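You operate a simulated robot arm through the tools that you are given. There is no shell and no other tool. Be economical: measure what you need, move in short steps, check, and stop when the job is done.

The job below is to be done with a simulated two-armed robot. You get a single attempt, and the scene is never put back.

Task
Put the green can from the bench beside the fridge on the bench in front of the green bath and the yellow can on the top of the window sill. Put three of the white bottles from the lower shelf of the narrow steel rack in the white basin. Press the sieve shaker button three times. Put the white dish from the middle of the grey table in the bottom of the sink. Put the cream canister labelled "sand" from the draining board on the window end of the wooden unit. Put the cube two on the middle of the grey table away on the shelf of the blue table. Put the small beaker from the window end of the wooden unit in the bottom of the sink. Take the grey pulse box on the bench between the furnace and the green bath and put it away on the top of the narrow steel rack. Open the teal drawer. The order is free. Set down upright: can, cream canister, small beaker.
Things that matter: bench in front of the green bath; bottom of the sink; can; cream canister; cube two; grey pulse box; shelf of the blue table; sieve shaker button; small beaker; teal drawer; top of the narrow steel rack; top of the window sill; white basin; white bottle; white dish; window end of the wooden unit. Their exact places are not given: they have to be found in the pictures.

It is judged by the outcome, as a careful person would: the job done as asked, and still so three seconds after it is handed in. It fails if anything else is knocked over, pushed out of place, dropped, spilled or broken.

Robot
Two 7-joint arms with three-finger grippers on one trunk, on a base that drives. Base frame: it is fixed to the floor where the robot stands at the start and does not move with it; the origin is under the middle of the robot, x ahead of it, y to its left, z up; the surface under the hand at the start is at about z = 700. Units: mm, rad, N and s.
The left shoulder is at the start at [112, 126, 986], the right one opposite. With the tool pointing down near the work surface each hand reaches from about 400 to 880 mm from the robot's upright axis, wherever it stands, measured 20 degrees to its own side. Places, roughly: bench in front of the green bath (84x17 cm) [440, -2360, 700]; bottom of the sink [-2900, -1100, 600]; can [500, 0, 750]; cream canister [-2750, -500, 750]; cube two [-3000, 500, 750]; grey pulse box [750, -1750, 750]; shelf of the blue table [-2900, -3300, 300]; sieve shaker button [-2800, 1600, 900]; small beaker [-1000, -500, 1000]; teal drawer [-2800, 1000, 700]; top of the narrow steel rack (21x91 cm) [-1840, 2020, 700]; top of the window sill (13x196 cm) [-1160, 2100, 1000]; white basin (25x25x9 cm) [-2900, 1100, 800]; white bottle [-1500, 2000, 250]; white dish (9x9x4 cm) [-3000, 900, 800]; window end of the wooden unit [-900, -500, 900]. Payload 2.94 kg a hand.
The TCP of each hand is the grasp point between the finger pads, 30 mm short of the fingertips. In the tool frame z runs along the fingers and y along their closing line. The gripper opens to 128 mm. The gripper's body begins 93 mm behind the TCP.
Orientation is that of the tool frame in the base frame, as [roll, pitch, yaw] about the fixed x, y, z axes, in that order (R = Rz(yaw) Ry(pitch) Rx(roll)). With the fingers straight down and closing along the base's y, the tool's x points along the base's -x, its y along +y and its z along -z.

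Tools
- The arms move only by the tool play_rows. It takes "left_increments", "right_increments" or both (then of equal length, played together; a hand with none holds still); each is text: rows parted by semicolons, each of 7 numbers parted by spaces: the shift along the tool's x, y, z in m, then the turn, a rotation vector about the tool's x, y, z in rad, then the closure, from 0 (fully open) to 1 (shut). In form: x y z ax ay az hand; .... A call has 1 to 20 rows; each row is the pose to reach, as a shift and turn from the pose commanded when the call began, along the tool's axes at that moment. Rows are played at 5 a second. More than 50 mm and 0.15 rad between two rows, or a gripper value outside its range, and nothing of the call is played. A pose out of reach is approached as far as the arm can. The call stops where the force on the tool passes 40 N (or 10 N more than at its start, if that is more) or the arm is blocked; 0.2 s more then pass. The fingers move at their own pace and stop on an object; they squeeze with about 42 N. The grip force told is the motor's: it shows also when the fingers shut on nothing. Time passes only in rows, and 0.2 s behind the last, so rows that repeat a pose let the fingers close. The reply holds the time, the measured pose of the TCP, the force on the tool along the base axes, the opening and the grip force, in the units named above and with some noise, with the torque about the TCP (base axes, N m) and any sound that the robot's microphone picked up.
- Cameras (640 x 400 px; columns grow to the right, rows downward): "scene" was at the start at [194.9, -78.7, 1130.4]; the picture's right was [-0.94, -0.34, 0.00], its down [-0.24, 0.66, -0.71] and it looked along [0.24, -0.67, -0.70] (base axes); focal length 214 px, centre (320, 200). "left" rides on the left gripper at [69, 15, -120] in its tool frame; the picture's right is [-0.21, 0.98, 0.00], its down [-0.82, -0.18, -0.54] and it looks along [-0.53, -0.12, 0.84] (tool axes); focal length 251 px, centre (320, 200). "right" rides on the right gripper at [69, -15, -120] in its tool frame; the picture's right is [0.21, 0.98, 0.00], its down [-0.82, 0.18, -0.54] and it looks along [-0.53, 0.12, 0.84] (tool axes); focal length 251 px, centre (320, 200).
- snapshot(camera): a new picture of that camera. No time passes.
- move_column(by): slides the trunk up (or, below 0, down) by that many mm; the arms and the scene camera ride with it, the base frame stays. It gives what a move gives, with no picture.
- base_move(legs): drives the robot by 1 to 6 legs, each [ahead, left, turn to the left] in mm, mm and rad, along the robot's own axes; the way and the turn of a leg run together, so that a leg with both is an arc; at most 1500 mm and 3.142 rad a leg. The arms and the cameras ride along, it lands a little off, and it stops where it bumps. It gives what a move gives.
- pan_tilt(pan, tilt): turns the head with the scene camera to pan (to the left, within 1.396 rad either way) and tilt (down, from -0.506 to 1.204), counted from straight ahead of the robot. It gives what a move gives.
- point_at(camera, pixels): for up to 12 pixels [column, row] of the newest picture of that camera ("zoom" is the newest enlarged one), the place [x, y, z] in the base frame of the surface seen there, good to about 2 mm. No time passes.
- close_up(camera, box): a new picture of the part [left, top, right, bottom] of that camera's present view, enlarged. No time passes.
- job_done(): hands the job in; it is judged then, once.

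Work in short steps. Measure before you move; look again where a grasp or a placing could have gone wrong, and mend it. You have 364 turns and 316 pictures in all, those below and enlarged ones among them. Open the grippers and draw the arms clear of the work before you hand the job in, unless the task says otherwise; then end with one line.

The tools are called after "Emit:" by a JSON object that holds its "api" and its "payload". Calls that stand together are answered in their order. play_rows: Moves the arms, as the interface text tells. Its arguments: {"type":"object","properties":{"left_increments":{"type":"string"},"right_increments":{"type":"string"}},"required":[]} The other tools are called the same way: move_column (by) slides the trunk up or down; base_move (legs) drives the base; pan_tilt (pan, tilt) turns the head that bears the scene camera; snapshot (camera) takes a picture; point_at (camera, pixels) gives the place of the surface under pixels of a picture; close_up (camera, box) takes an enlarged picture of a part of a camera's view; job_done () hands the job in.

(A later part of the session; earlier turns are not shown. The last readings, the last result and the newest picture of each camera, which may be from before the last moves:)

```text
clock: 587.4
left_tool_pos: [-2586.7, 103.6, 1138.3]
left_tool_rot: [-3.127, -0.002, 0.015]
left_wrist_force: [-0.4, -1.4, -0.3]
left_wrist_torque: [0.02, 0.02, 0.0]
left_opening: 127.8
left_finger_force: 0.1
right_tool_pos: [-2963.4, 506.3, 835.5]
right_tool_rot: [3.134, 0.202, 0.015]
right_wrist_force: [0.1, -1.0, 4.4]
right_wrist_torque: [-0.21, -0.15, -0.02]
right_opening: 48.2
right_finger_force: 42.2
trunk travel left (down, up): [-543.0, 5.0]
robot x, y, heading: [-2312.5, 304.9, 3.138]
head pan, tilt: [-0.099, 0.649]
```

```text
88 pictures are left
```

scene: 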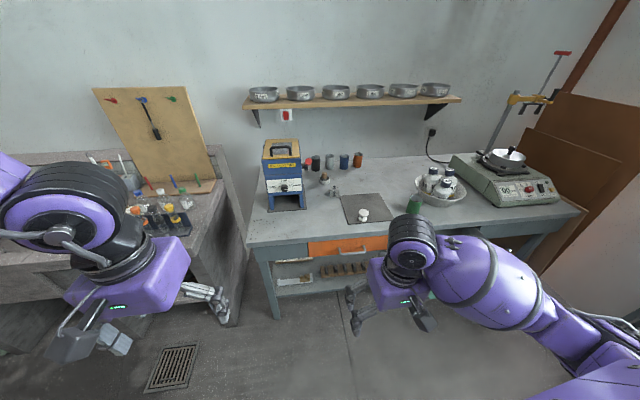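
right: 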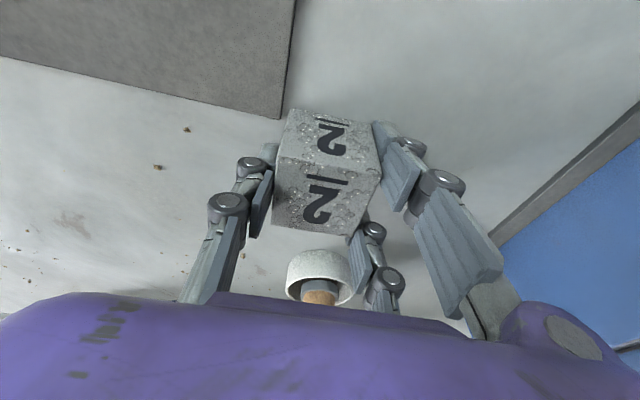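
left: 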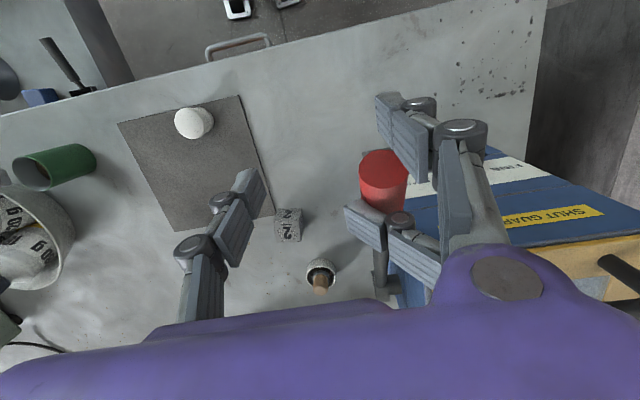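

Cube gripped. Lift, retract, back off and drive south toward the blue table.

Emit:
{"api": "play_rows", "payload": {"right_increments": "-0.01 0 -0.049 0 0 0 1;-0.02 0 -0.098 0 0 0 1;-0.03 0 -0.147 0 0 0 1;0.012 0 -0.156 0 0 0 1;0.054 0 -0.164 0 0 0 1;0.096 0 -0.173 0 0 0 1;0.138 0 -0.181 0 0 0 1;0.18 0 -0.19 0 0 0 1;0.222 0 -0.198 0 0 0 1;0.264 0 -0.207 0 0 0 1"}}

Emit:
{"api": "base_move", "payload": {"legs": [[-400, 0, 0], [0, 1450, 0], [0, 1200, 0]]}}

Emit:
{"api": "pan_tilt", "payload": {"pan": 0.5, "tilt": 0.6}}

Emit:
{"api": "snapshot", "payload": {"camera": "scene"}}

```text
clock: 589.6
left_tool_pos: [-2585.7, 104.7, 1138.9]
left_tool_rot: [-3.128, 0.001, 0.016]
left_wrist_force: [-0.6, 0.4, 0.7]
left_wrist_torque: [-0.04, 0.03, -0.02]
left_opening: 128.2
left_finger_force: 0.1
right_tool_pos: [-2660.3, 512.0, 987.6]
right_tool_rot: [3.136, 0.202, 0.016]
right_wrist_force: [0.9, 0.5, -2.0]
right_wrist_torque: [-0.03, 0.02, 0.0]
right_opening: 48.1
right_finger_force: 41.7
trunk travel left (down, up): [-543.0, 5.0]
robot x, y, heading: [-2312.6, 302.9, 3.137]
head pan, tilt: [-0.099, 0.649]
```

```text
clock: 614.9
left_tool_pos: [-2208.8, -2543.2, 1138.9]
left_tool_rot: [-3.127, -0.002, 0.015]
left_wrist_force: [-0.3, 0.3, 0.1]
left_wrist_torque: [-0.01, 0.0, 0.01]
left_opening: 128.3
left_finger_force: 0.1
right_tool_pos: [-2285.0, -2134.7, 987.1]
right_tool_rot: [3.135, 0.202, 0.016]
right_wrist_force: [0.3, -0.4, -2.7]
right_wrist_torque: [0.0, 0.01, 0.01]
right_opening: 48.2
right_finger_force: 41.6
trunk travel left (down, up): [-543.0, 5.0]
robot x, y, heading: [-1935.1, -2339.3, 3.138]
head pan, tilt: [-0.099, 0.649]
```

```text
clock: 615.9
left_tool_pos: [-2208.7, -2542.3, 1137.2]
left_tool_rot: [-3.127, -0.002, 0.015]
left_wrist_force: [0.4, 0.2, -0.4]
left_wrist_torque: [-0.02, 0.0, -0.02]
left_opening: 128.0
left_finger_force: 0.1
right_tool_pos: [-2284.5, -2134.4, 986.2]
right_tool_rot: [3.135, 0.2, 0.015]
right_wrist_force: [0.1, -0.1, -2.0]
right_wrist_torque: [0.0, 0.01, 0.03]
right_opening: 48.0
right_finger_force: 41.7
trunk travel left (down, up): [-543.0, 5.0]
robot x, y, heading: [-1935.6, -2342.6, 3.138]
head pan, tilt: [0.499, 0.6]
```

```text
87 pictures are left
```

scene: 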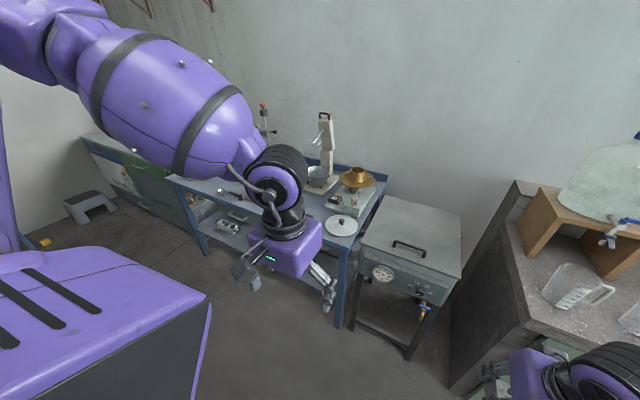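

The blue table is further left. Strafe 700 mm more and look.

Emit:
{"api": "base_move", "payload": {"legs": [[0, 720, 0]]}}

Emit:
{"api": "pan_tilt", "payload": {"pan": 0.1, "tilt": 0.75}}

Emit:
{"api": "snapshot", "payload": {"camera": "scene"}}

```text
clock: 622.6
left_tool_pos: [-2218.1, -3256.1, 1137.6]
left_tool_rot: [-3.127, -0.002, 0.007]
left_wrist_force: [0.1, -0.7, -0.5]
left_wrist_torque: [0.0, -0.03, 0.02]
left_opening: 128.1
left_finger_force: 0.1
right_tool_pos: [-2288.6, -2848.3, 986.4]
right_tool_rot: [3.136, 0.201, 0.006]
right_wrist_force: [0.2, 0.0, -3.1]
right_wrist_torque: [-0.02, 0.0, 0.0]
right_opening: 48.2
right_finger_force: 41.9
trunk travel left (down, up): [-543.0, 5.0]
robot x, y, heading: [-1941.9, -3057.6, 3.128]
head pan, tilt: [0.499, 0.6]
```

```text
clock: 623.5
left_tool_pos: [-2216.5, -3258.4, 1138.4]
left_tool_rot: [-3.128, -0.002, 0.005]
left_wrist_force: [0.4, 0.2, -0.9]
left_wrist_torque: [-0.02, 0.07, -0.02]
left_opening: 128.0
left_finger_force: 0.0
right_tool_pos: [-2289.2, -2847.6, 987.1]
right_tool_rot: [3.135, 0.201, 0.006]
right_wrist_force: [0.4, -0.6, -1.8]
right_wrist_torque: [0.01, 0.04, 0.0]
right_opening: 48.5
right_finger_force: 41.8
trunk travel left (down, up): [-543.0, 5.0]
robot x, y, heading: [-1945.3, -3055.0, 3.126]
head pan, tilt: [0.099, 0.75]
```

```text
86 pictures are left
```

scene: 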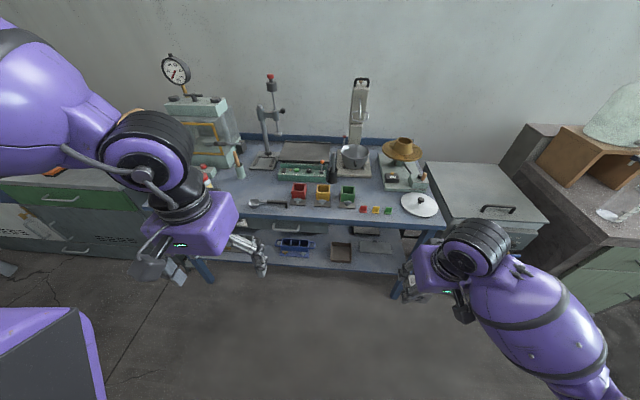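

Emit:
{"api": "point_at", "payload": {"camera": "scene", "pixels": [[320, 264], [385, 266], [240, 258], [388, 255], [320, 255], [270, 257], [350, 265], [320, 218], [420, 230], [240, 212], [375, 250], [305, 255]]}}

Emit:
{"api": "close_up", "payload": {"camera": "scene", "box": [190, 180, 450, 310]}}

```text
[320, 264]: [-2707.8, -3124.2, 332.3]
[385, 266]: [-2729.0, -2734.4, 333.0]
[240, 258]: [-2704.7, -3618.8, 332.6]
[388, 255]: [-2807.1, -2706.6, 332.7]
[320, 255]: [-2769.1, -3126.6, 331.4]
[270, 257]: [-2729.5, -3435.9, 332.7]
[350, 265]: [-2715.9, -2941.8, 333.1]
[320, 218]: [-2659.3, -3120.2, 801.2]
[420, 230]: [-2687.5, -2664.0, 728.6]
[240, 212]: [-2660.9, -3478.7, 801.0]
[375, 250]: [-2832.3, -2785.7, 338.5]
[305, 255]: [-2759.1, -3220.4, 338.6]
```

```text
2.46 times, centred on (320, 245) of scene
```

zoom: 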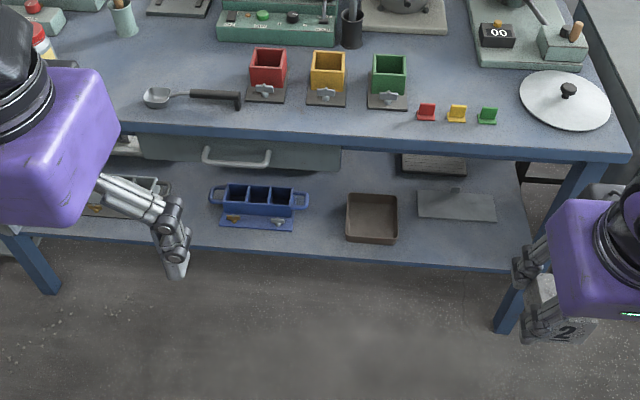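

The shelf (z 332) lies under the table top, so the cube must be held with a flat hand; I'll regrasp it on the free top of the grey oven at the right (px 480,185). Measure it.

Emit:
{"api": "point_at", "payload": {"camera": "scene", "pixels": [[470, 185], [500, 185], [450, 175], [495, 210], [440, 190], [520, 200], [480, 217], [530, 215]]}}

```text
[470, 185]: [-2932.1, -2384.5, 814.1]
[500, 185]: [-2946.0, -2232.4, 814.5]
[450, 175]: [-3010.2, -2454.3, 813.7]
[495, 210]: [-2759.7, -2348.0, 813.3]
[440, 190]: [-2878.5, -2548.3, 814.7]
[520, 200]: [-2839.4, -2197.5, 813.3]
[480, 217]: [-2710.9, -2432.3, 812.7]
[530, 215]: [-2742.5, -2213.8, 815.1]
```

Drive to the oven: right 370 mm, ahead 375 mm.

Emit:
{"api": "base_move", "payload": {"legs": [[0, -370, 0.01], [375, 0, 0]]}}

Emit:
{"api": "play_rows", "payload": {"right_increments": "-0.04 0 0.009 0 0 0 1;-0.08 0 0.017 0 0 0 1;-0.122 0 0.025 0 0 0 1;-0.114 0 0.064 0 0 0 1;-0.106 0 0.103 0 0 0 1;-0.098 0 0.142 0 0 0 1;-0.0955 0 0.154 0 0 0 1"}}

Emit:
{"api": "snapshot", "payload": {"camera": "right"}}

Emit:
{"api": "snapshot", "payload": {"camera": "scene"}}

```text
clock: 629.2
left_tool_pos: [-2582.8, -2889.3, 1139.2]
left_tool_rot: [-3.128, -0.002, 0.018]
left_wrist_force: [-0.3, -0.2, 0.5]
left_wrist_torque: [0.01, 0.03, 0.0]
left_opening: 128.0
left_finger_force: 0.0
right_tool_pos: [-2660.6, -2484.4, 987.2]
right_tool_rot: [3.134, 0.202, 0.017]
right_wrist_force: [-0.3, -0.1, -3.0]
right_wrist_torque: [0.0, -0.01, -0.02]
right_opening: 48.1
right_finger_force: 42.0
trunk travel left (down, up): [-543.0, 5.0]
robot x, y, heading: [-2309.3, -2688.3, 3.137]
head pan, tilt: [0.099, 0.75]
```

```text
clock: 630.8
left_tool_pos: [-2584.9, -2890.6, 1138.9]
left_tool_rot: [-3.128, -0.001, 0.018]
left_wrist_force: [0.0, 0.2, 0.3]
left_wrist_torque: [0.01, 0.0, 0.01]
left_opening: 128.0
left_finger_force: 0.1
right_tool_pos: [-2785.1, -2486.4, 855.1]
right_tool_rot: [3.135, 0.199, 0.017]
right_wrist_force: [-0.7, 0.6, -1.8]
right_wrist_torque: [0.0, 0.03, 0.0]
right_opening: 48.4
right_finger_force: 41.7
trunk travel left (down, up): [-543.0, 5.0]
robot x, y, heading: [-2308.6, -2690.5, 3.142]
head pan, tilt: [0.099, 0.75]
```

```text
84 pictures are left
```

right: 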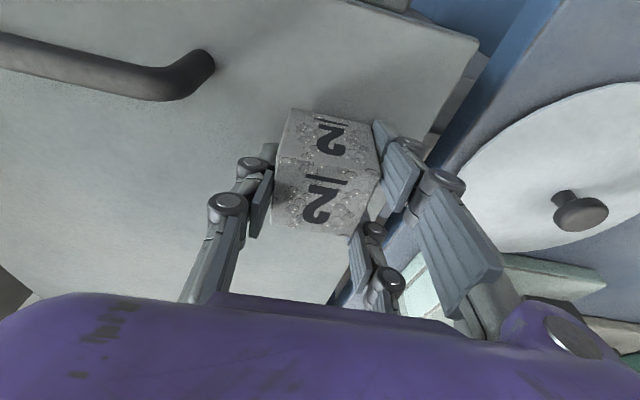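

```text
83 pictures are left
```

scene: 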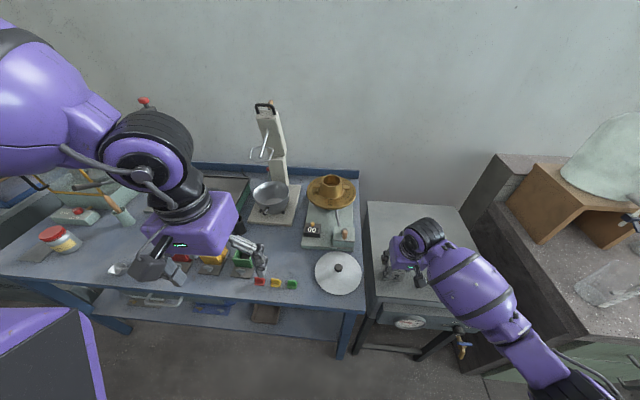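

Set the cube down, release, rise 70 mm, then pitch the hand to 1.0.

Emit:
{"api": "play_rows", "payload": {"right_increments": "0 0 0.004 0 0 0 1;0 0 0.007 0 0 0 1;0 0 0.007 0 0 0 0.5;0 0 0.007 0 0 0 0.2;0 0 0.007 0 0 0 0.2;0.007 0 -0.035 0 0 0 0.2;0.014 0 -0.07 0 0 0 0.2;0.05 0 -0.08 0 0 0 0.2"}}

Emit:
{"api": "play_rows", "payload": {"right_increments": "0 0 0 0 -0.14 0 0.2;0 0 0 0 -0.28 0 0.2;0 0 0 0 -0.42 0 0.2;0 0 0 0 -0.56 0 0.2;0 0 0 0 -0.7 0 0.2;0 0 0 0 -0.8 0 0.2;0 0 0 0 -0.8 0 0.2"}}

Emit:
{"api": "snapshot", "payload": {"camera": "right"}}

```text
clock: 632.6
left_tool_pos: [-2584.3, -2889.8, 1138.0]
left_tool_rot: [-3.126, -0.001, 0.017]
left_wrist_force: [0.5, -0.2, 1.1]
left_wrist_torque: [0.0, 0.01, -0.02]
left_opening: 127.9
left_finger_force: 0.1
right_tool_pos: [-2719.9, -2485.0, 925.4]
right_tool_rot: [3.136, 0.202, 0.018]
right_wrist_force: [-0.1, 0.0, 0.0]
right_wrist_torque: [0.02, 0.0, 0.0]
right_opening: 102.6
right_finger_force: 0.0
trunk travel left (down, up): [-543.0, 5.0]
robot x, y, heading: [-2305.6, -2692.9, 3.14]
head pan, tilt: [0.099, 0.75]
```

```text
clock: 634.2
left_tool_pos: [-2584.1, -2889.8, 1139.2]
left_tool_rot: [-3.128, -0.003, 0.018]
left_wrist_force: [0.4, -0.5, -0.3]
left_wrist_torque: [-0.01, 0.01, 0.06]
left_opening: 128.2
left_finger_force: 0.1
right_tool_pos: [-2721.3, -2484.7, 924.4]
right_tool_rot: [3.132, 1.001, 0.01]
right_wrist_force: [-0.7, -0.9, -1.1]
right_wrist_torque: [-0.01, 0.0, 0.01]
right_opening: 102.6
right_finger_force: 0.0
trunk travel left (down, up): [-543.0, 5.0]
robot x, y, heading: [-2306.5, -2689.0, 3.141]
head pan, tilt: [0.099, 0.75]
```

```text
82 pictures are left
```

right: 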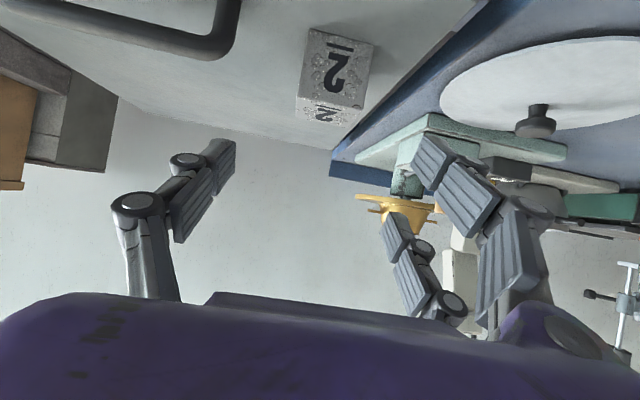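

Emit:
{"api": "point_at", "payload": {"camera": "right", "pixels": [[332, 110], [338, 70], [310, 60], [368, 75], [225, 40], [200, 50], [238, 15]]}}

```text
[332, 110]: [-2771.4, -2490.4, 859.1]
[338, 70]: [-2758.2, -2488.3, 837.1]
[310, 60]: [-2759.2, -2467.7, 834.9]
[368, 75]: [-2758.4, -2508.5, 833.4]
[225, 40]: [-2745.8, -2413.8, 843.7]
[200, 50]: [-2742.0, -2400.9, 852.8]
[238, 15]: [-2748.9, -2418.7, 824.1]
```

Narrow to 80 mm, advance onto the cube and grip with the flat hand.

Emit:
{"api": "play_rows", "payload": {"right_increments": "0 0.004 0 0 0 0 0.38;0.009 0.004 0.0241 0 0 0 0.38;0.0177 0.004 0.0482 0 0 0 0.38;0.0266 0.004 0.0723 0 0 0 0.38;0.0354 0.004 0.0964 0 0 0 0.38;0.0354 0.004 0.0964 0 0 0 0.38;0.0354 0.004 0.0964 0 0 0 1;0.0354 0.004 0.0964 0 0 0 1;0.0354 0.004 0.0964 0 0 0 1;0.02 0.004 0.085 0 0 0 1;-0.01 0.004 0.066 0 0 0 1;-0.04 0.004 0.046 0 0 0 1"}}

Emit:
{"api": "snapshot", "payload": {"camera": "right"}}

```text
clock: 635.8
left_tool_pos: [-2582.5, -2891.7, 1137.7]
left_tool_rot: [-3.129, 0.0, 0.017]
left_wrist_force: [-0.8, 0.2, -0.1]
left_wrist_torque: [-0.01, -0.02, -0.03]
left_opening: 127.9
left_finger_force: 0.2
right_tool_pos: [-2787.1, -2500.1, 853.3]
right_tool_rot: [3.096, 1.034, -0.006]
right_wrist_force: [4.1, -11.3, 24.9]
right_wrist_torque: [-0.77, -0.58, -0.28]
right_opening: 61.8
right_finger_force: 14.8
trunk travel left (down, up): [-543.0, 5.0]
robot x, y, heading: [-2310.6, -2690.0, 3.139]
head pan, tilt: [0.099, 0.75]
stopped in row 7 (right hand): the force on the tool passed its limit at 44 N (the readings are from after the stop); the commanded pose is now the measured one
```

```text
81 pictures are left
```

right: 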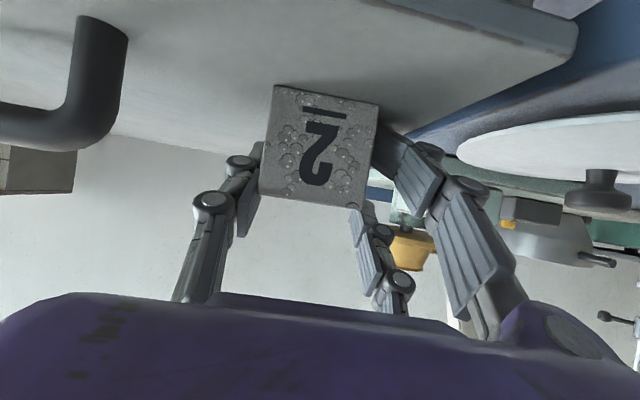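

Contact with the surface/handle; it's around the cube. Continue closing from here and lift.

Emit:
{"api": "play_rows", "payload": {"right_increments": "0 0 0 0 0 0 1;0 0 0 0 0 0 1;0 0 0 0 0 0 1;0 0 0 0 0 0 1"}}

Emit:
{"api": "play_rows", "payload": {"right_increments": "-0.0168 0 -0.0108 0 0 0 1;-0.0336 0 -0.0216 0 0 0 1;-0.067 0 -0.043 0 0 0 1;-0.1 0 -0.065 0 0 0 1;-0.1 0 -0.065 0 0 0 1"}}

Emit:
{"api": "snapshot", "payload": {"camera": "right"}}

```text
clock: 636.4
left_tool_pos: [-2581.8, -2889.3, 1137.8]
left_tool_rot: [-3.129, 0.001, 0.019]
left_wrist_force: [0.0, -0.2, 1.0]
left_wrist_torque: [-0.02, 0.0, -0.03]
left_opening: 128.0
left_finger_force: 0.0
right_tool_pos: [-2787.6, -2497.6, 858.4]
right_tool_rot: [3.098, 1.041, -0.01]
right_wrist_force: [11.3, 1.5, 26.9]
right_wrist_torque: [-0.74, -0.51, 0.24]
right_opening: 49.8
right_finger_force: 42.2
trunk travel left (down, up): [-543.0, 5.0]
robot x, y, heading: [-2307.5, -2688.2, 3.141]
head pan, tilt: [0.099, 0.75]
stopped in row 3 (right hand): the force on the tool passed its limit at 42 N (the readings are from after the stop); the commanded pose is now the measured one
```

```text
clock: 637.6
left_tool_pos: [-2585.4, -2890.5, 1138.2]
left_tool_rot: [-3.128, -0.003, 0.019]
left_wrist_force: [0.2, -0.4, -0.7]
left_wrist_torque: [-0.04, -0.01, -0.02]
left_opening: 127.9
left_finger_force: 0.1
right_tool_pos: [-2784.4, -2497.1, 970.6]
right_tool_rot: [3.105, 1.028, -0.003]
right_wrist_force: [0.2, -0.9, -2.9]
right_wrist_torque: [0.01, -0.02, -0.01]
right_opening: 47.8
right_finger_force: 41.5
trunk travel left (down, up): [-543.0, 5.0]
robot x, y, heading: [-2310.8, -2687.5, 3.139]
head pan, tilt: [0.099, 0.75]
```

```text
80 pictures are left
```

right: 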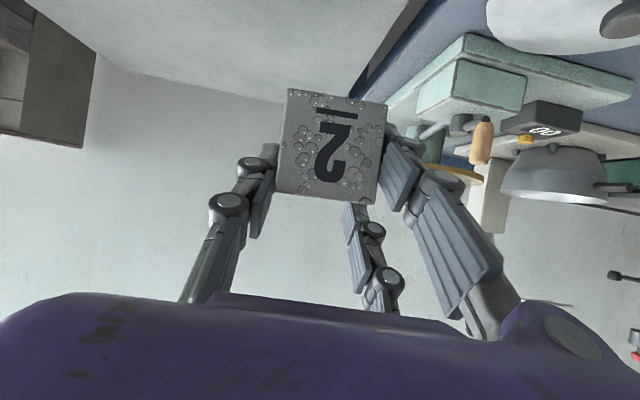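

Cube held level. Move the hand outward/back a bit, drive to the blue table (standing off), and lower the trunk.

Emit:
{"api": "play_rows", "payload": {"right_increments": "0.0155 -0.037 -0.0257 0 0 0 1;0.031 -0.074 -0.0514 0 0 0 1;0.031 -0.11 -0.0514 0 0 0 1;0.031 -0.11 -0.0514 0 0 0 1"}}

Emit:
{"api": "base_move", "payload": {"legs": [[-330, 0, 0], [0, 420, 0]]}}

Emit:
{"api": "move_column", "payload": {"by": -400}}

Emit:
{"api": "snapshot", "payload": {"camera": "right"}}

Emit:
{"api": "snapshot", "payload": {"camera": "scene"}}

```text
clock: 638.6
left_tool_pos: [-2583.5, -2890.9, 1137.2]
left_tool_rot: [-3.129, -0.002, 0.017]
left_wrist_force: [0.5, -0.5, -0.2]
left_wrist_torque: [-0.01, 0.04, -0.01]
left_opening: 128.3
left_finger_force: 0.1
right_tool_pos: [-2725.3, -2384.1, 972.4]
right_tool_rot: [3.105, 1.031, -0.004]
right_wrist_force: [0.1, -0.8, -2.6]
right_wrist_torque: [-0.01, -0.01, -0.03]
right_opening: 47.5
right_finger_force: 42.1
trunk travel left (down, up): [-543.0, 5.0]
robot x, y, heading: [-2307.2, -2685.3, 3.137]
head pan, tilt: [0.099, 0.75]
```

```text
clock: 644.6
left_tool_pos: [-2257.9, -3308.2, 1138.5]
left_tool_rot: [-3.127, -0.002, 0.009]
left_wrist_force: [-0.5, 0.3, -0.4]
left_wrist_torque: [-0.01, 0.03, 0.03]
left_opening: 128.0
left_finger_force: 0.1
right_tool_pos: [-2395.1, -2800.8, 971.4]
right_tool_rot: [3.106, 1.028, -0.014]
right_wrist_force: [0.3, -0.8, -1.7]
right_wrist_torque: [0.01, 0.0, 0.02]
right_opening: 47.5
right_finger_force: 41.7
trunk travel left (down, up): [-543.0, 5.0]
robot x, y, heading: [-1981.9, -3106.2, 3.131]
head pan, tilt: [0.099, 0.75]
```

```text
clock: 648.4
left_tool_pos: [-2220.5, -3309.2, 610.1]
left_tool_rot: [3.141, -0.602, 0.012]
left_wrist_force: [-1.4, 0.7, 0.7]
left_wrist_torque: [-0.04, -0.01, 0.01]
left_opening: 128.0
left_finger_force: 0.2
right_tool_pos: [-2393.4, -2801.2, 556.2]
right_tool_rot: [3.104, 0.992, -0.012]
right_wrist_force: [0.5, 0.6, -2.1]
right_wrist_torque: [0.0, 0.01, -0.03]
right_opening: 47.5
right_finger_force: 41.4
trunk travel left (down, up): [-143.0, 405.0]
robot x, y, heading: [-1982.2, -3109.0, 3.13]
head pan, tilt: [0.099, 0.75]
```

```text
79 pictures are left
```

right: 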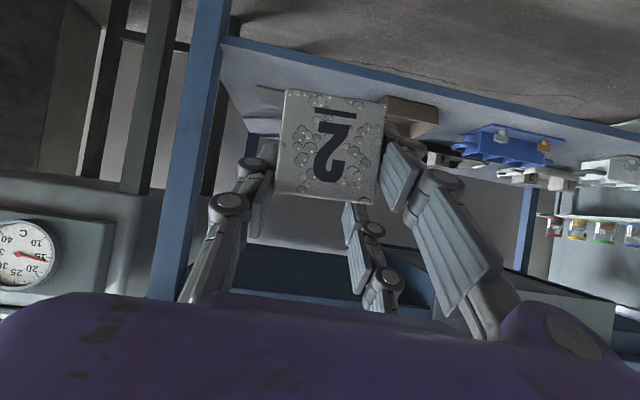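

```text
78 pictures are left
```

scene: 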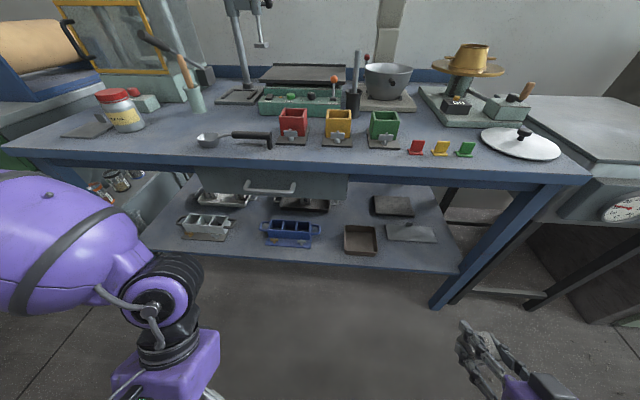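

Emit:
{"api": "point_at", "payload": {"camera": "scene", "pixels": [[410, 258], [430, 262], [400, 250], [410, 232], [375, 252], [445, 250], [455, 268], [330, 258], [385, 240], [435, 240]]}}

Emit:
{"api": "move_column", "payload": {"by": -100}}

```text
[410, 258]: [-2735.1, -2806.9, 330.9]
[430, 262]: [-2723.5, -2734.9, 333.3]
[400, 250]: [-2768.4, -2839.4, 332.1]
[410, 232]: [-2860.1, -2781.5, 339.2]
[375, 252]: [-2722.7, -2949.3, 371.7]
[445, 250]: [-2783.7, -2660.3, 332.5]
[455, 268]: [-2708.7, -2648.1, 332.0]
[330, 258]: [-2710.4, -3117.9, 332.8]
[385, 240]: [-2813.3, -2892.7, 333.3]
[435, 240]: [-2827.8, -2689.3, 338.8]
```

```text
clock: 649.7
left_tool_pos: [-2226.1, -3310.5, 502.6]
left_tool_rot: [3.139, -0.666, 0.014]
left_wrist_force: [-0.5, -0.4, -0.5]
left_wrist_torque: [0.02, 0.01, -0.02]
left_opening: 127.8
left_finger_force: 0.0
right_tool_pos: [-2394.8, -2801.6, 434.2]
right_tool_rot: [3.106, 0.924, -0.011]
right_wrist_force: [-0.3, -0.7, -2.3]
right_wrist_torque: [0.03, -0.03, 0.02]
right_opening: 47.4
right_finger_force: 42.3
trunk travel left (down, up): [-43.0, 505.0]
robot x, y, heading: [-1985.4, -3112.6, 3.127]
head pan, tilt: [0.099, 0.75]
```

Free spot at (-2748,-2802) on the shelf. Drive 190 mm ahead and check.

Emit:
{"api": "base_move", "payload": {"legs": [[190, 0, 0]]}}

Emit:
{"api": "play_rows", "payload": {"right_increments": "0.012 0 0.009 0 -0.055 0 1;0.024 0 0.018 0 -0.11 0 1;-0.001 0 0.051 0 -0.11 0 1;-0.026 0 0.0843 0 -0.11 0 1;-0.051 0 0.1176 0 -0.11 0 1;-0.0765 0 0.1513 0 -0.11 0 1;-0.0765 0 0.1513 0 -0.11 0 1"}}

Emit:
{"api": "snapshot", "payload": {"camera": "right"}}

Emit:
{"api": "snapshot", "payload": {"camera": "scene"}}

```text
clock: 651.3
left_tool_pos: [-2418.1, -3306.3, 502.3]
left_tool_rot: [3.137, -0.664, 0.011]
left_wrist_force: [-0.3, 0.2, -0.4]
left_wrist_torque: [-0.01, 0.02, 0.02]
left_opening: 128.1
left_finger_force: 0.1
right_tool_pos: [-2584.4, -2797.1, 433.7]
right_tool_rot: [3.106, 0.924, -0.017]
right_wrist_force: [-0.3, -0.2, -2.9]
right_wrist_torque: [-0.03, -0.04, -0.01]
right_opening: 47.6
right_finger_force: 41.6
trunk travel left (down, up): [-43.0, 505.0]
robot x, y, heading: [-2174.9, -3106.6, 3.125]
head pan, tilt: [0.099, 0.75]
```

```text
clock: 652.9
left_tool_pos: [-2416.7, -3305.8, 502.7]
left_tool_rot: [3.137, -0.665, 0.012]
left_wrist_force: [1.0, 0.2, 0.4]
left_wrist_torque: [0.01, 0.0, -0.02]
left_opening: 127.9
left_finger_force: 0.2
right_tool_pos: [-2752.9, -2798.6, 404.6]
right_tool_rot: [3.095, 1.034, -0.026]
right_wrist_force: [0.7, -0.1, -2.8]
right_wrist_torque: [0.01, -0.04, 0.03]
right_opening: 47.7
right_finger_force: 42.2
trunk travel left (down, up): [-43.0, 505.0]
robot x, y, heading: [-2171.4, -3105.9, 3.127]
head pan, tilt: [0.099, 0.75]
```

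```text
77 pictures are left
```

right: 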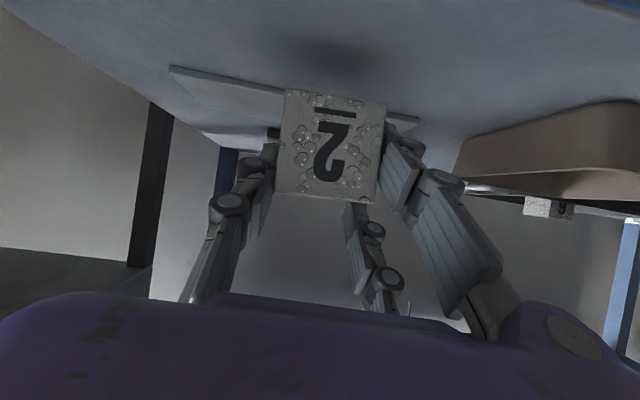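

```text
76 pictures are left
```

scene: 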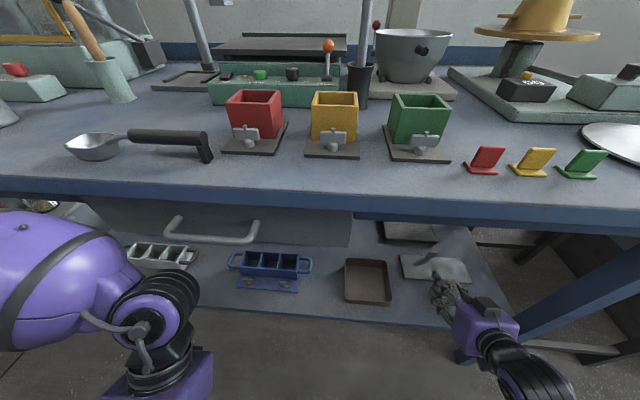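

Lower the cube onto the shelf.

Emit:
{"api": "play_rows", "payload": {"right_increments": "0.0103 0 0.0061 0 0 0 1;0.0172 0 0.0102 0 0 0 1;0.0215 0 0.0128 0 0 0 1;0.0241 0 0.0143 0 0 0 1;0.0266 0 0.0159 0 0 0 1;0.0284 0 0.0169 0 0 0 1"}}

Emit:
{"api": "snapshot", "payload": {"camera": "right"}}

```text
clock: 654.3
left_tool_pos: [-2416.6, -3306.9, 502.9]
left_tool_rot: [3.138, -0.663, 0.009]
left_wrist_force: [0.3, -0.6, -0.5]
left_wrist_torque: [-0.01, -0.02, 0.01]
left_opening: 128.0
left_finger_force: 0.0
right_tool_pos: [-2752.4, -2800.1, 376.0]
right_tool_rot: [3.1, 1.043, -0.021]
right_wrist_force: [11.7, 2.7, 28.2]
right_wrist_torque: [-0.6, -0.85, 0.3]
right_opening: 47.5
right_finger_force: 41.5
trunk travel left (down, up): [-43.0, 505.0]
robot x, y, heading: [-2171.6, -3111.0, 3.122]
head pan, tilt: [0.099, 0.75]
```

```text
75 pictures are left
```

right: 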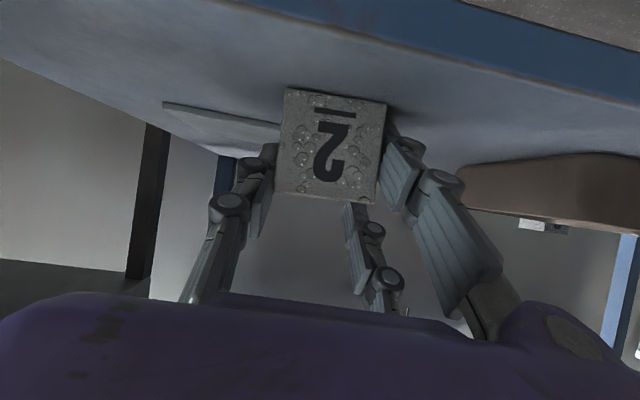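

Seated (28 N). Ease 2 mm, release, and withdraw along the tool axis and back.

Emit:
{"api": "play_rows", "payload": {"right_increments": "-0.002 0 -0.001 0 0 0 1;-0.002 0 -0.001 0 0 0 0.5;-0.002 0 -0.001 0 0 0 0.2;-0.002 0 -0.001 0 0 0 0.2;0 0 -0.03 0 0 0 0.2;0.01 0 -0.07 0 0 0 0.2;0.03 0 -0.11 0 0 0 0.2;0.05 0 -0.15 0 0 0 0.2;0.07 0 -0.19 0 0 0 0"}}

Emit:
{"api": "base_move", "payload": {"legs": [[-250, 0, 0]]}}

Emit:
{"api": "snapshot", "payload": {"camera": "scene"}}

```text
clock: 656.3
left_tool_pos: [-2415.9, -3306.4, 502.9]
left_tool_rot: [3.139, -0.666, 0.01]
left_wrist_force: [-0.1, 0.2, 0.9]
left_wrist_torque: [-0.02, -0.03, 0.03]
left_opening: 128.0
left_finger_force: 0.1
right_tool_pos: [-2554.7, -2798.4, 410.2]
right_tool_rot: [3.099, 1.035, -0.025]
right_wrist_force: [-0.5, -0.1, 0.6]
right_wrist_torque: [-0.04, 0.0, -0.03]
right_opening: 128.0
right_finger_force: 0.0
trunk travel left (down, up): [-43.0, 505.0]
robot x, y, heading: [-2170.7, -3108.6, 3.126]
head pan, tilt: [0.099, 0.75]
```

```text
clock: 658.1
left_tool_pos: [-2170.1, -3310.4, 502.0]
left_tool_rot: [3.139, -0.666, 0.011]
left_wrist_force: [0.8, 1.5, 0.5]
left_wrist_torque: [-0.02, 0.02, -0.01]
left_opening: 128.1
left_finger_force: 0.1
right_tool_pos: [-2302.9, -2802.4, 408.9]
right_tool_rot: [3.098, 1.032, -0.026]
right_wrist_force: [-0.3, -0.3, 0.9]
right_wrist_torque: [0.01, -0.04, -0.02]
right_opening: 128.0
right_finger_force: 0.1
trunk travel left (down, up): [-43.0, 505.0]
robot x, y, heading: [-1920.6, -3110.7, 3.126]
head pan, tilt: [0.099, 0.75]
```

```text
74 pictures are left
```

scene: 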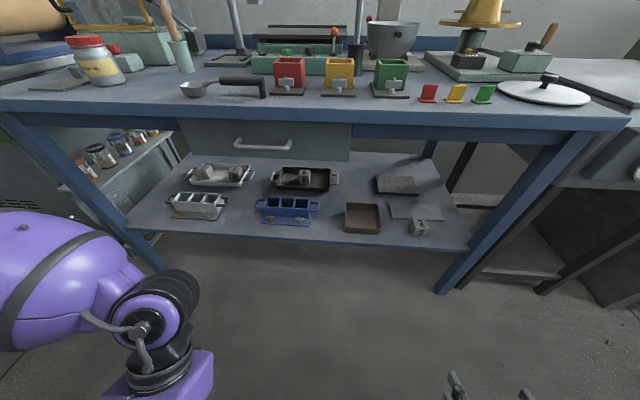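

Cube 2 is on the shelf. Now back for the yellow can: raise the trunk and drive the long way round (west aisle north, then east, then south).

Emit:
{"api": "move_column", "payload": {"by": 210}}

Emit:
{"api": "base_move", "payload": {"legs": [[-150, 0, 0.01], [0, -1500, 0], [0, -1500, 0], [0, -1130, 0]]}}

Emit:
{"api": "snapshot", "payload": {"camera": "scene"}}

```text
clock: 660.4
left_tool_pos: [-2168.9, -3310.4, 712.2]
left_tool_rot: [3.137, -0.665, 0.01]
left_wrist_force: [-1.2, -0.1, -0.6]
left_wrist_torque: [-0.02, 0.0, 0.02]
left_opening: 127.9
left_finger_force: 0.1
right_tool_pos: [-2303.9, -2802.1, 618.4]
right_tool_rot: [3.099, 1.033, -0.026]
right_wrist_force: [0.0, 0.2, 0.7]
right_wrist_torque: [0.01, 0.02, 0.01]
right_opening: 128.0
right_finger_force: 0.0
trunk travel left (down, up): [-253.0, 295.0]
robot x, y, heading: [-1923.0, -3107.3, 3.128]
head pan, tilt: [0.099, 0.75]
```

```text
clock: 696.4
left_tool_pos: [-2036.1, 701.0, 712.9]
left_tool_rot: [3.14, -0.665, 0.05]
left_wrist_force: [0.1, -0.5, 0.6]
left_wrist_torque: [0.0, 0.02, -0.01]
left_opening: 128.0
left_finger_force: 0.1
right_tool_pos: [-2191.5, 1204.0, 619.8]
right_tool_rot: [3.098, 1.034, 0.018]
right_wrist_force: [-0.2, -0.1, -0.1]
right_wrist_torque: [0.03, -0.01, 0.03]
right_opening: 127.9
right_finger_force: 0.2
trunk travel left (down, up): [-253.0, 295.0]
robot x, y, heading: [-1800.9, 911.5, -3.117]
head pan, tilt: [0.099, 0.75]
```

```text
73 pictures are left
```

scene: 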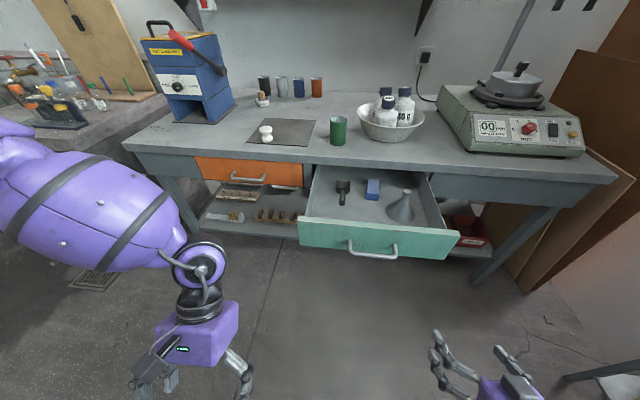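

Continue: north 150, turn to face +x, east along y≈1050, then south along x≈-270.

Emit:
{"api": "base_move", "payload": {"legs": [[0, -150, 0], [0, 0, 3.117], [1500, 0, 0]]}}

Emit:
{"api": "base_move", "payload": {"legs": [[0, -1300, 0], [0, -1200, 0]]}}

Emit:
{"api": "pan_tilt", "payload": {"pan": -0.4, "tilt": 0.65}}

Emit:
{"api": "snapshot", "payload": {"camera": "scene"}}

```text
clock: 712.8
left_tool_pos: [-33.2, 1239.1, 711.9]
left_tool_rot: [3.139, -0.665, -3.127]
left_wrist_force: [-0.9, 0.4, -0.4]
left_wrist_torque: [-0.03, 0.01, -0.01]
left_opening: 128.0
left_finger_force: 0.1
right_tool_pos: [104.2, 731.0, 619.3]
right_tool_rot: [3.097, 1.033, 3.121]
right_wrist_force: [-0.5, -0.2, -0.1]
right_wrist_torque: [-0.03, 0.01, 0.0]
right_opening: 127.9
right_finger_force: 0.1
trunk travel left (down, up): [-253.0, 295.0]
robot x, y, heading: [-275.1, 1037.6, -0.016]
head pan, tilt: [0.099, 0.75]
```

```text
clock: 734.5
left_tool_pos: [-60.8, -1221.8, 712.6]
left_tool_rot: [3.138, -0.665, -3.126]
left_wrist_force: [-0.3, 0.3, 0.8]
left_wrist_torque: [0.0, 0.01, -0.04]
left_opening: 128.0
left_finger_force: 0.1
right_tool_pos: [77.0, -1730.4, 618.3]
right_tool_rot: [3.098, 1.034, 3.121]
right_wrist_force: [0.8, 0.4, -0.4]
right_wrist_torque: [-0.03, 0.02, 0.01]
right_opening: 128.2
right_finger_force: 0.1
trunk travel left (down, up): [-253.0, 295.0]
robot x, y, heading: [-306.6, -1420.7, -0.014]
head pan, tilt: [0.099, 0.75]
```

```text
clock: 735.4
left_tool_pos: [-61.8, -1222.4, 713.7]
left_tool_rot: [3.141, -0.666, -3.127]
left_wrist_force: [-0.1, -0.7, 0.3]
left_wrist_torque: [0.04, 0.0, 0.0]
left_opening: 128.1
left_finger_force: 0.0
right_tool_pos: [76.9, -1729.8, 618.6]
right_tool_rot: [3.096, 1.034, 3.122]
right_wrist_force: [0.2, -1.0, -0.3]
right_wrist_torque: [-0.02, 0.0, 0.0]
right_opening: 128.3
right_finger_force: 0.0
trunk travel left (down, up): [-253.0, 295.0]
robot x, y, heading: [-304.2, -1419.9, -0.01]
head pan, tilt: [-0.4, 0.649]
```

```text
72 pictures are left
```

scene: 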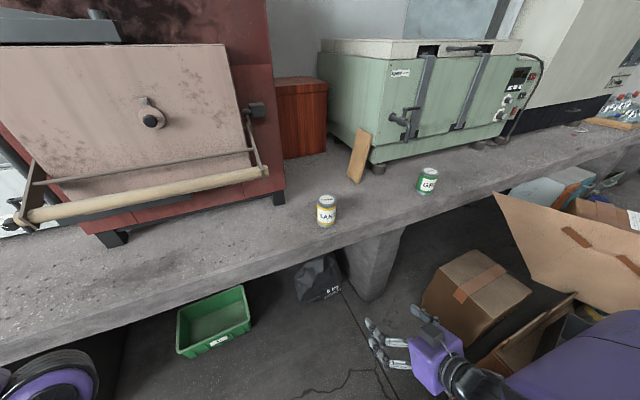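

Both cans stand. Raise the trunk 230 mm and pitch the right hand to 0.3.

Emit:
{"api": "move_column", "payload": {"by": 230}}

Emit:
{"api": "play_rows", "payload": {"right_increments": "-0.03 0 -0.02 0 0.12 0 0;-0.06 0 -0.04 0 0.24 0 0;-0.09 0 -0.05 0 0.36 0 0;-0.1 0 -0.06 0 0.48 0 0;-0.1 0 -0.06 0 0.6 0 0;-0.1 0 -0.06 0 0.73 0 0;-0.1 0 -0.06 0 0.73 0 0"}}

Emit:
{"api": "base_move", "payload": {"legs": [[140, 0, 0.01]]}}

Emit:
{"api": "snapshot", "payload": {"camera": "right"}}

Emit:
{"api": "snapshot", "payload": {"camera": "scene"}}

```text
clock: 737.8
left_tool_pos: [-61.7, -1222.6, 942.8]
left_tool_rot: [3.138, -0.666, -3.125]
left_wrist_force: [-0.2, 0.5, 0.1]
left_wrist_torque: [-0.02, -0.01, 0.03]
left_opening: 128.1
left_finger_force: 0.0
right_tool_pos: [75.8, -1729.6, 849.3]
right_tool_rot: [3.098, 1.033, 3.121]
right_wrist_force: [-0.4, 0.0, 0.0]
right_wrist_torque: [0.03, -0.03, 0.0]
right_opening: 127.9
right_finger_force: 0.1
trunk travel left (down, up): [-483.0, 65.0]
robot x, y, heading: [-304.5, -1423.3, -0.013]
head pan, tilt: [-0.4, 0.649]
```

```text
clock: 739.4
left_tool_pos: [-63.1, -1223.5, 941.9]
left_tool_rot: [3.137, -0.663, -3.127]
left_wrist_force: [-1.2, -0.9, 0.8]
left_wrist_torque: [0.02, -0.04, -0.04]
left_opening: 128.4
left_finger_force: 0.1
right_tool_pos: [74.8, -1734.0, 967.4]
right_tool_rot: [3.117, 0.303, -3.131]
right_wrist_force: [-0.6, -0.6, -0.1]
right_wrist_torque: [0.03, -0.03, -0.02]
right_opening: 127.9
right_finger_force: 0.0
right hand out of reach, approached as far as the arm can: row 2, 3
trunk travel left (down, up): [-483.0, 65.0]
robot x, y, heading: [-305.7, -1421.4, -0.012]
head pan, tilt: [-0.4, 0.649]
```

```text
clock: 740.7
left_tool_pos: [74.2, -1220.3, 942.0]
left_tool_rot: [3.14, -0.665, -3.115]
left_wrist_force: [-0.2, -0.6, -0.8]
left_wrist_torque: [0.0, 0.0, 0.02]
left_opening: 127.7
left_finger_force: 0.0
right_tool_pos: [218.2, -1729.4, 966.8]
right_tool_rot: [3.118, 0.304, -3.118]
right_wrist_force: [0.5, 0.3, -0.3]
right_wrist_torque: [0.01, 0.01, -0.05]
right_opening: 128.0
right_finger_force: 0.1
trunk travel left (down, up): [-483.0, 65.0]
robot x, y, heading: [-167.7, -1423.9, -0.001]
head pan, tilt: [-0.4, 0.649]
```

```text
71 pictures are left
```

right: 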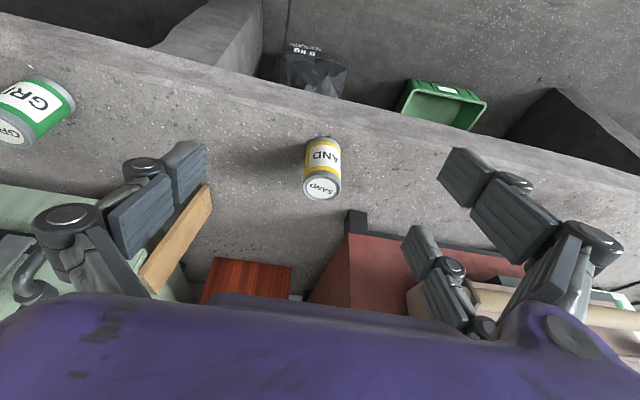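

```text
70 pictures are left
```

scene: 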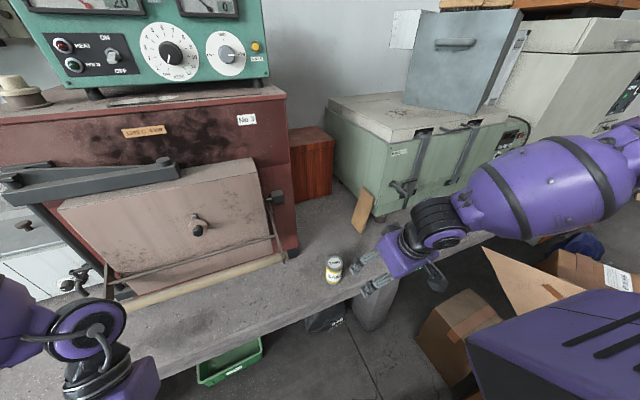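

Emit:
{"api": "point_at", "payload": {"camera": "right", "pixels": [[321, 187], [304, 185], [339, 187], [321, 199], [322, 155]]}}

```text
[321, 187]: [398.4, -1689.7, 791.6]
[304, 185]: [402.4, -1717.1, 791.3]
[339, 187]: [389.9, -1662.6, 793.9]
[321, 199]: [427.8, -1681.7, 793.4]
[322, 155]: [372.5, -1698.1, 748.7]
```

Can centre (403,-1690). Go above, lower and grip with pitch 0.3.

Emit:
{"api": "play_rows", "payload": {"right_increments": "-0.0355 0.007 0.011 0.023 0 0 0;-0.071 0.014 0.022 0.023 0 0 0;-0.1064 0.021 0.033 0.023 0 0 0;-0.142 0.028 0.0445 0.023 0 0 0;-0.1774 0.035 0.0556 0.023 0 0 0;-0.165 0.035 0.0956 0.023 0 0 0;-0.1525 0.035 0.1356 0.023 0 0 0;-0.14 0.035 0.1756 0.023 0 0 0;-0.1275 0.035 0.2156 0.023 0 0 0;-0.1146 0.035 0.2559 0.023 0 0 0;-0.1146 0.035 0.2559 0.023 0 0 0;-0.1146 0.035 0.2559 0.023 0 0 1;-0.1146 0.035 0.2559 0.023 0 0 1;-0.1146 0.035 0.2559 0.023 0 0 1;-0.1146 0.035 0.2559 0.023 0 0 1"}}

Emit:
{"api": "snapshot", "payload": {"camera": "right"}}

```text
clock: 743.9
left_tool_pos: [74.6, -1219.0, 942.2]
left_tool_rot: [3.141, -0.665, -3.114]
left_wrist_force: [0.0, 0.1, 0.1]
left_wrist_torque: [0.02, 0.02, -0.01]
left_opening: 128.1
left_finger_force: 0.1
right_tool_pos: [358.6, -1721.6, 849.9]
right_tool_rot: [3.141, 0.305, -3.119]
right_wrist_force: [0.2, -0.5, 0.1]
right_wrist_torque: [0.03, -0.01, 0.06]
right_opening: 0.0
right_finger_force: 3.6
right hand out of reach, approached as far as the arm can: row 7, 8, 9, 10, 11, 12, 13, 14, 15
trunk travel left (down, up): [-483.0, 65.0]
robot x, y, heading: [-168.8, -1422.5, 0.001]
head pan, tilt: [-0.4, 0.649]
```

```text
69 pictures are left
```

right: 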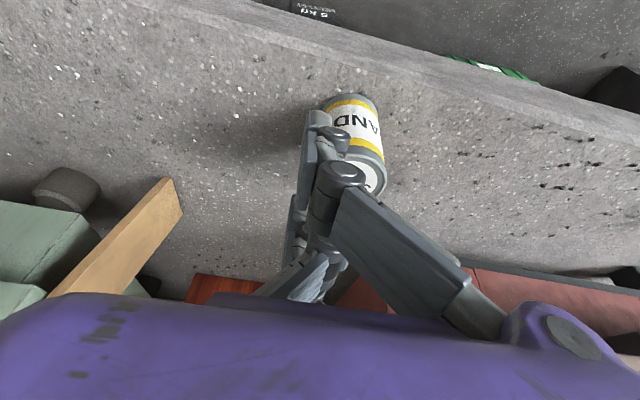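

Reach ends at z 850 with the trunk this high. Open, raise the hand, lower the trunk 200 mm, and retry.

Emit:
{"api": "play_rows", "payload": {"right_increments": "-0.012 0 -0.038 0 0 0 0.5;-0.024 0 -0.076 0 0 0 0;-0.036 0 -0.115 0 0 0 0;-0.045 0 -0.143 0 0 0 0;-0.045 0 -0.143 0 0 0 0"}}

Emit:
{"api": "move_column", "payload": {"by": -120}}

Emit:
{"api": "snapshot", "payload": {"camera": "right"}}

```text
clock: 745.1
left_tool_pos: [74.5, -1220.0, 942.9]
left_tool_rot: [3.139, -0.664, -3.113]
left_wrist_force: [0.6, 0.6, 0.0]
left_wrist_torque: [0.01, 0.01, 0.01]
left_opening: 127.8
left_finger_force: 0.3
right_tool_pos: [360.3, -1717.2, 999.4]
right_tool_rot: [-3.141, 0.301, -3.118]
right_wrist_force: [0.1, -0.1, 0.9]
right_wrist_torque: [-0.01, 0.04, 0.0]
right_opening: 127.7
right_finger_force: 0.0
trunk travel left (down, up): [-483.0, 65.0]
robot x, y, heading: [-167.0, -1422.2, -0.002]
head pan, tilt: [-0.4, 0.649]
```

```text
clock: 746.6
left_tool_pos: [74.9, -1219.6, 822.0]
left_tool_rot: [3.137, -0.666, -3.114]
left_wrist_force: [-0.1, -0.3, -0.1]
left_wrist_torque: [0.02, -0.05, 0.0]
left_opening: 128.0
left_finger_force: 0.1
right_tool_pos: [359.2, -1717.8, 877.6]
right_tool_rot: [3.14, 0.303, -3.119]
right_wrist_force: [1.0, -0.1, -0.5]
right_wrist_torque: [0.03, -0.01, -0.01]
right_opening: 127.7
right_finger_force: 0.1
trunk travel left (down, up): [-363.0, 185.0]
robot x, y, heading: [-165.1, -1427.0, 0.002]
head pan, tilt: [-0.4, 0.649]
```

```text
68 pictures are left
```

right: 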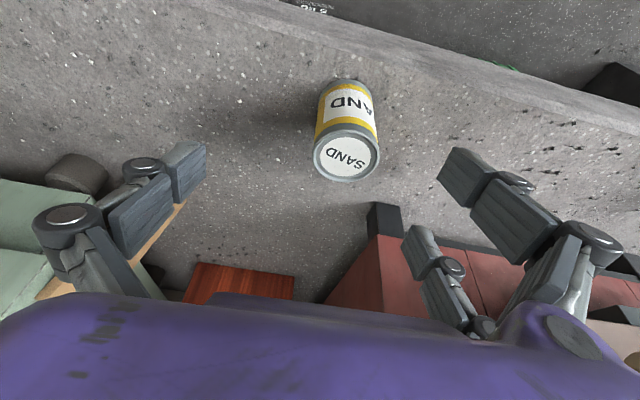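

Emit:
{"api": "play_rows", "payload": {"right_increments": "-0.0425 0.01 0.0133 0 0 0 0;-0.0425 0.027 0.0133 0 0 0 0;-0.0305 0.027 0.0517 0 0 0 0;-0.0185 0.027 0.09 0 0 0 0;-0.0065 0.027 0.1284 0 0 0 0;-0.0065 0.027 0.1284 0 0 0 0"}}

Emit:
{"api": "snapshot", "payload": {"camera": "right"}}

```text
clock: 748.0
left_tool_pos: [74.0, -1219.6, 822.9]
left_tool_rot: [3.14, -0.665, -3.114]
left_wrist_force: [-0.3, 0.7, 0.3]
left_wrist_torque: [-0.01, 0.03, 0.0]
left_opening: 128.0
left_finger_force: 0.0
right_tool_pos: [404.8, -1690.0, 757.0]
right_tool_rot: [3.141, 0.302, -3.119]
right_wrist_force: [-0.3, -0.1, 0.9]
right_wrist_torque: [0.01, -0.01, 0.0]
right_opening: 127.8
right_finger_force: 0.0
trunk travel left (down, up): [-363.0, 185.0]
robot x, y, heading: [-168.8, -1424.3, -0.002]
head pan, tilt: [-0.4, 0.649]
```

```text
67 pictures are left
```

right: 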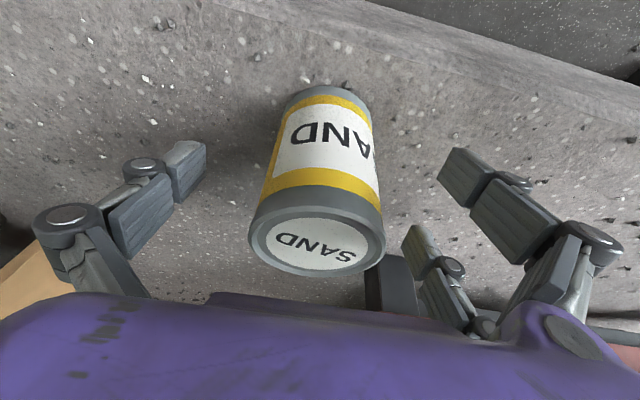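

In position. Close, lift and retract.

Emit:
{"api": "play_rows", "payload": {"right_increments": "0 0 0 0 0 0 0.4;0 0 0 0 0 0 1;0 0 0 0 0 0 1;0 0 0 0 0 0 1;-0.012 0 -0.038 0 0 0 1;-0.024 0 -0.076 0 0 0 1;-0.036 0 -0.1145 0 0 0 1;-0.048 0 -0.153 0 0 0 1;-0.01 0 -0.165 0 0 0 1;0.028 0 -0.177 0 0 0 1;0.066 0 -0.189 0 0 0 1;0.095 0 -0.198 0 0 0 1;0.095 0 -0.198 0 0 0 1"}}

Emit:
{"api": "snapshot", "payload": {"camera": "right"}}

```text
clock: 750.8
left_tool_pos: [74.9, -1219.1, 821.3]
left_tool_rot: [3.14, -0.668, -3.115]
left_wrist_force: [0.0, -0.9, 0.6]
left_wrist_torque: [-0.06, 0.02, 0.02]
left_opening: 128.1
left_finger_force: 0.0
right_tool_pos: [255.0, -1692.3, 917.2]
right_tool_rot: [3.14, 0.302, -3.119]
right_wrist_force: [1.0, -1.0, -4.6]
right_wrist_torque: [-0.03, -0.03, 0.0]
right_opening: 59.6
right_finger_force: 42.0
trunk travel left (down, up): [-363.0, 185.0]
robot x, y, heading: [-169.3, -1423.1, -0.003]
head pan, tilt: [-0.4, 0.649]
```

```text
66 pictures are left
```

right: 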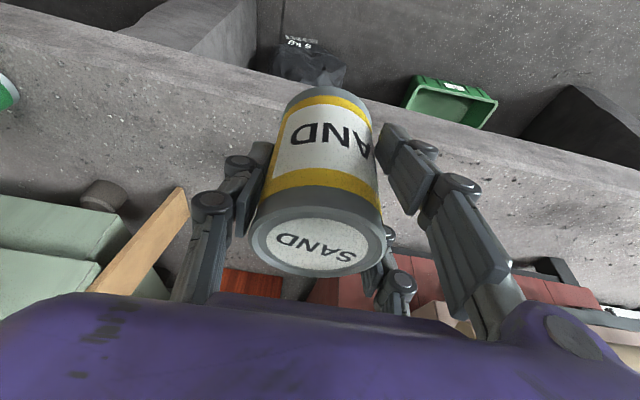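

Yellow can held. Drive back north and turn to the window sill.

Emit:
{"api": "base_move", "payload": {"legs": [[-110, 0, 0], [0, 1400, 0], [0, 1180, 0], [0, 0, 1.57], [0, 550, 0]]}}

Emit:
{"api": "pan_tilt", "payload": {"pan": -0.2, "tilt": 0.4}}

Emit:
{"api": "snapshot", "payload": {"camera": "scene"}}

```text
clock: 783.4
left_tool_pos: [-1040.7, 1427.4, 823.1]
left_tool_rot: [3.139, -0.666, -1.534]
left_wrist_force: [0.2, -0.5, -0.2]
left_wrist_torque: [-0.01, 0.0, -0.01]
left_opening: 127.9
left_finger_force: 0.1
right_tool_pos: [-568.8, 1612.3, 916.4]
right_tool_rot: [3.14, 0.303, -1.538]
right_wrist_force: [0.4, 0.0, -3.9]
right_wrist_torque: [0.01, -0.03, -0.01]
right_opening: 59.1
right_finger_force: 42.3
trunk travel left (down, up): [-363.0, 185.0]
robot x, y, heading: [-835.4, 1191.2, 1.582]
head pan, tilt: [-0.4, 0.649]
```

```text
clock: 784.1
left_tool_pos: [-1038.7, 1427.9, 822.3]
left_tool_rot: [3.139, -0.666, -1.534]
left_wrist_force: [1.0, -0.5, -0.4]
left_wrist_torque: [0.0, -0.03, -0.03]
left_opening: 127.9
left_finger_force: 0.1
right_tool_pos: [-567.2, 1611.7, 915.8]
right_tool_rot: [3.139, 0.303, -1.539]
right_wrist_force: [0.1, -0.8, -3.9]
right_wrist_torque: [-0.03, 0.0, -0.04]
right_opening: 58.7
right_finger_force: 42.0
trunk travel left (down, up): [-363.0, 185.0]
robot x, y, heading: [-835.7, 1186.6, 1.583]
head pan, tilt: [-0.201, 0.4]
```

```text
65 pictures are left
```

scene: 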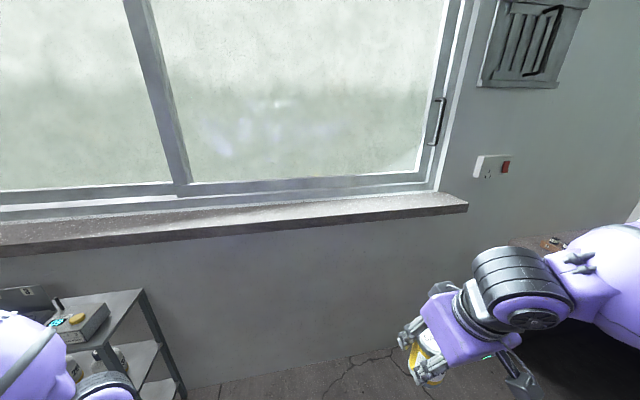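

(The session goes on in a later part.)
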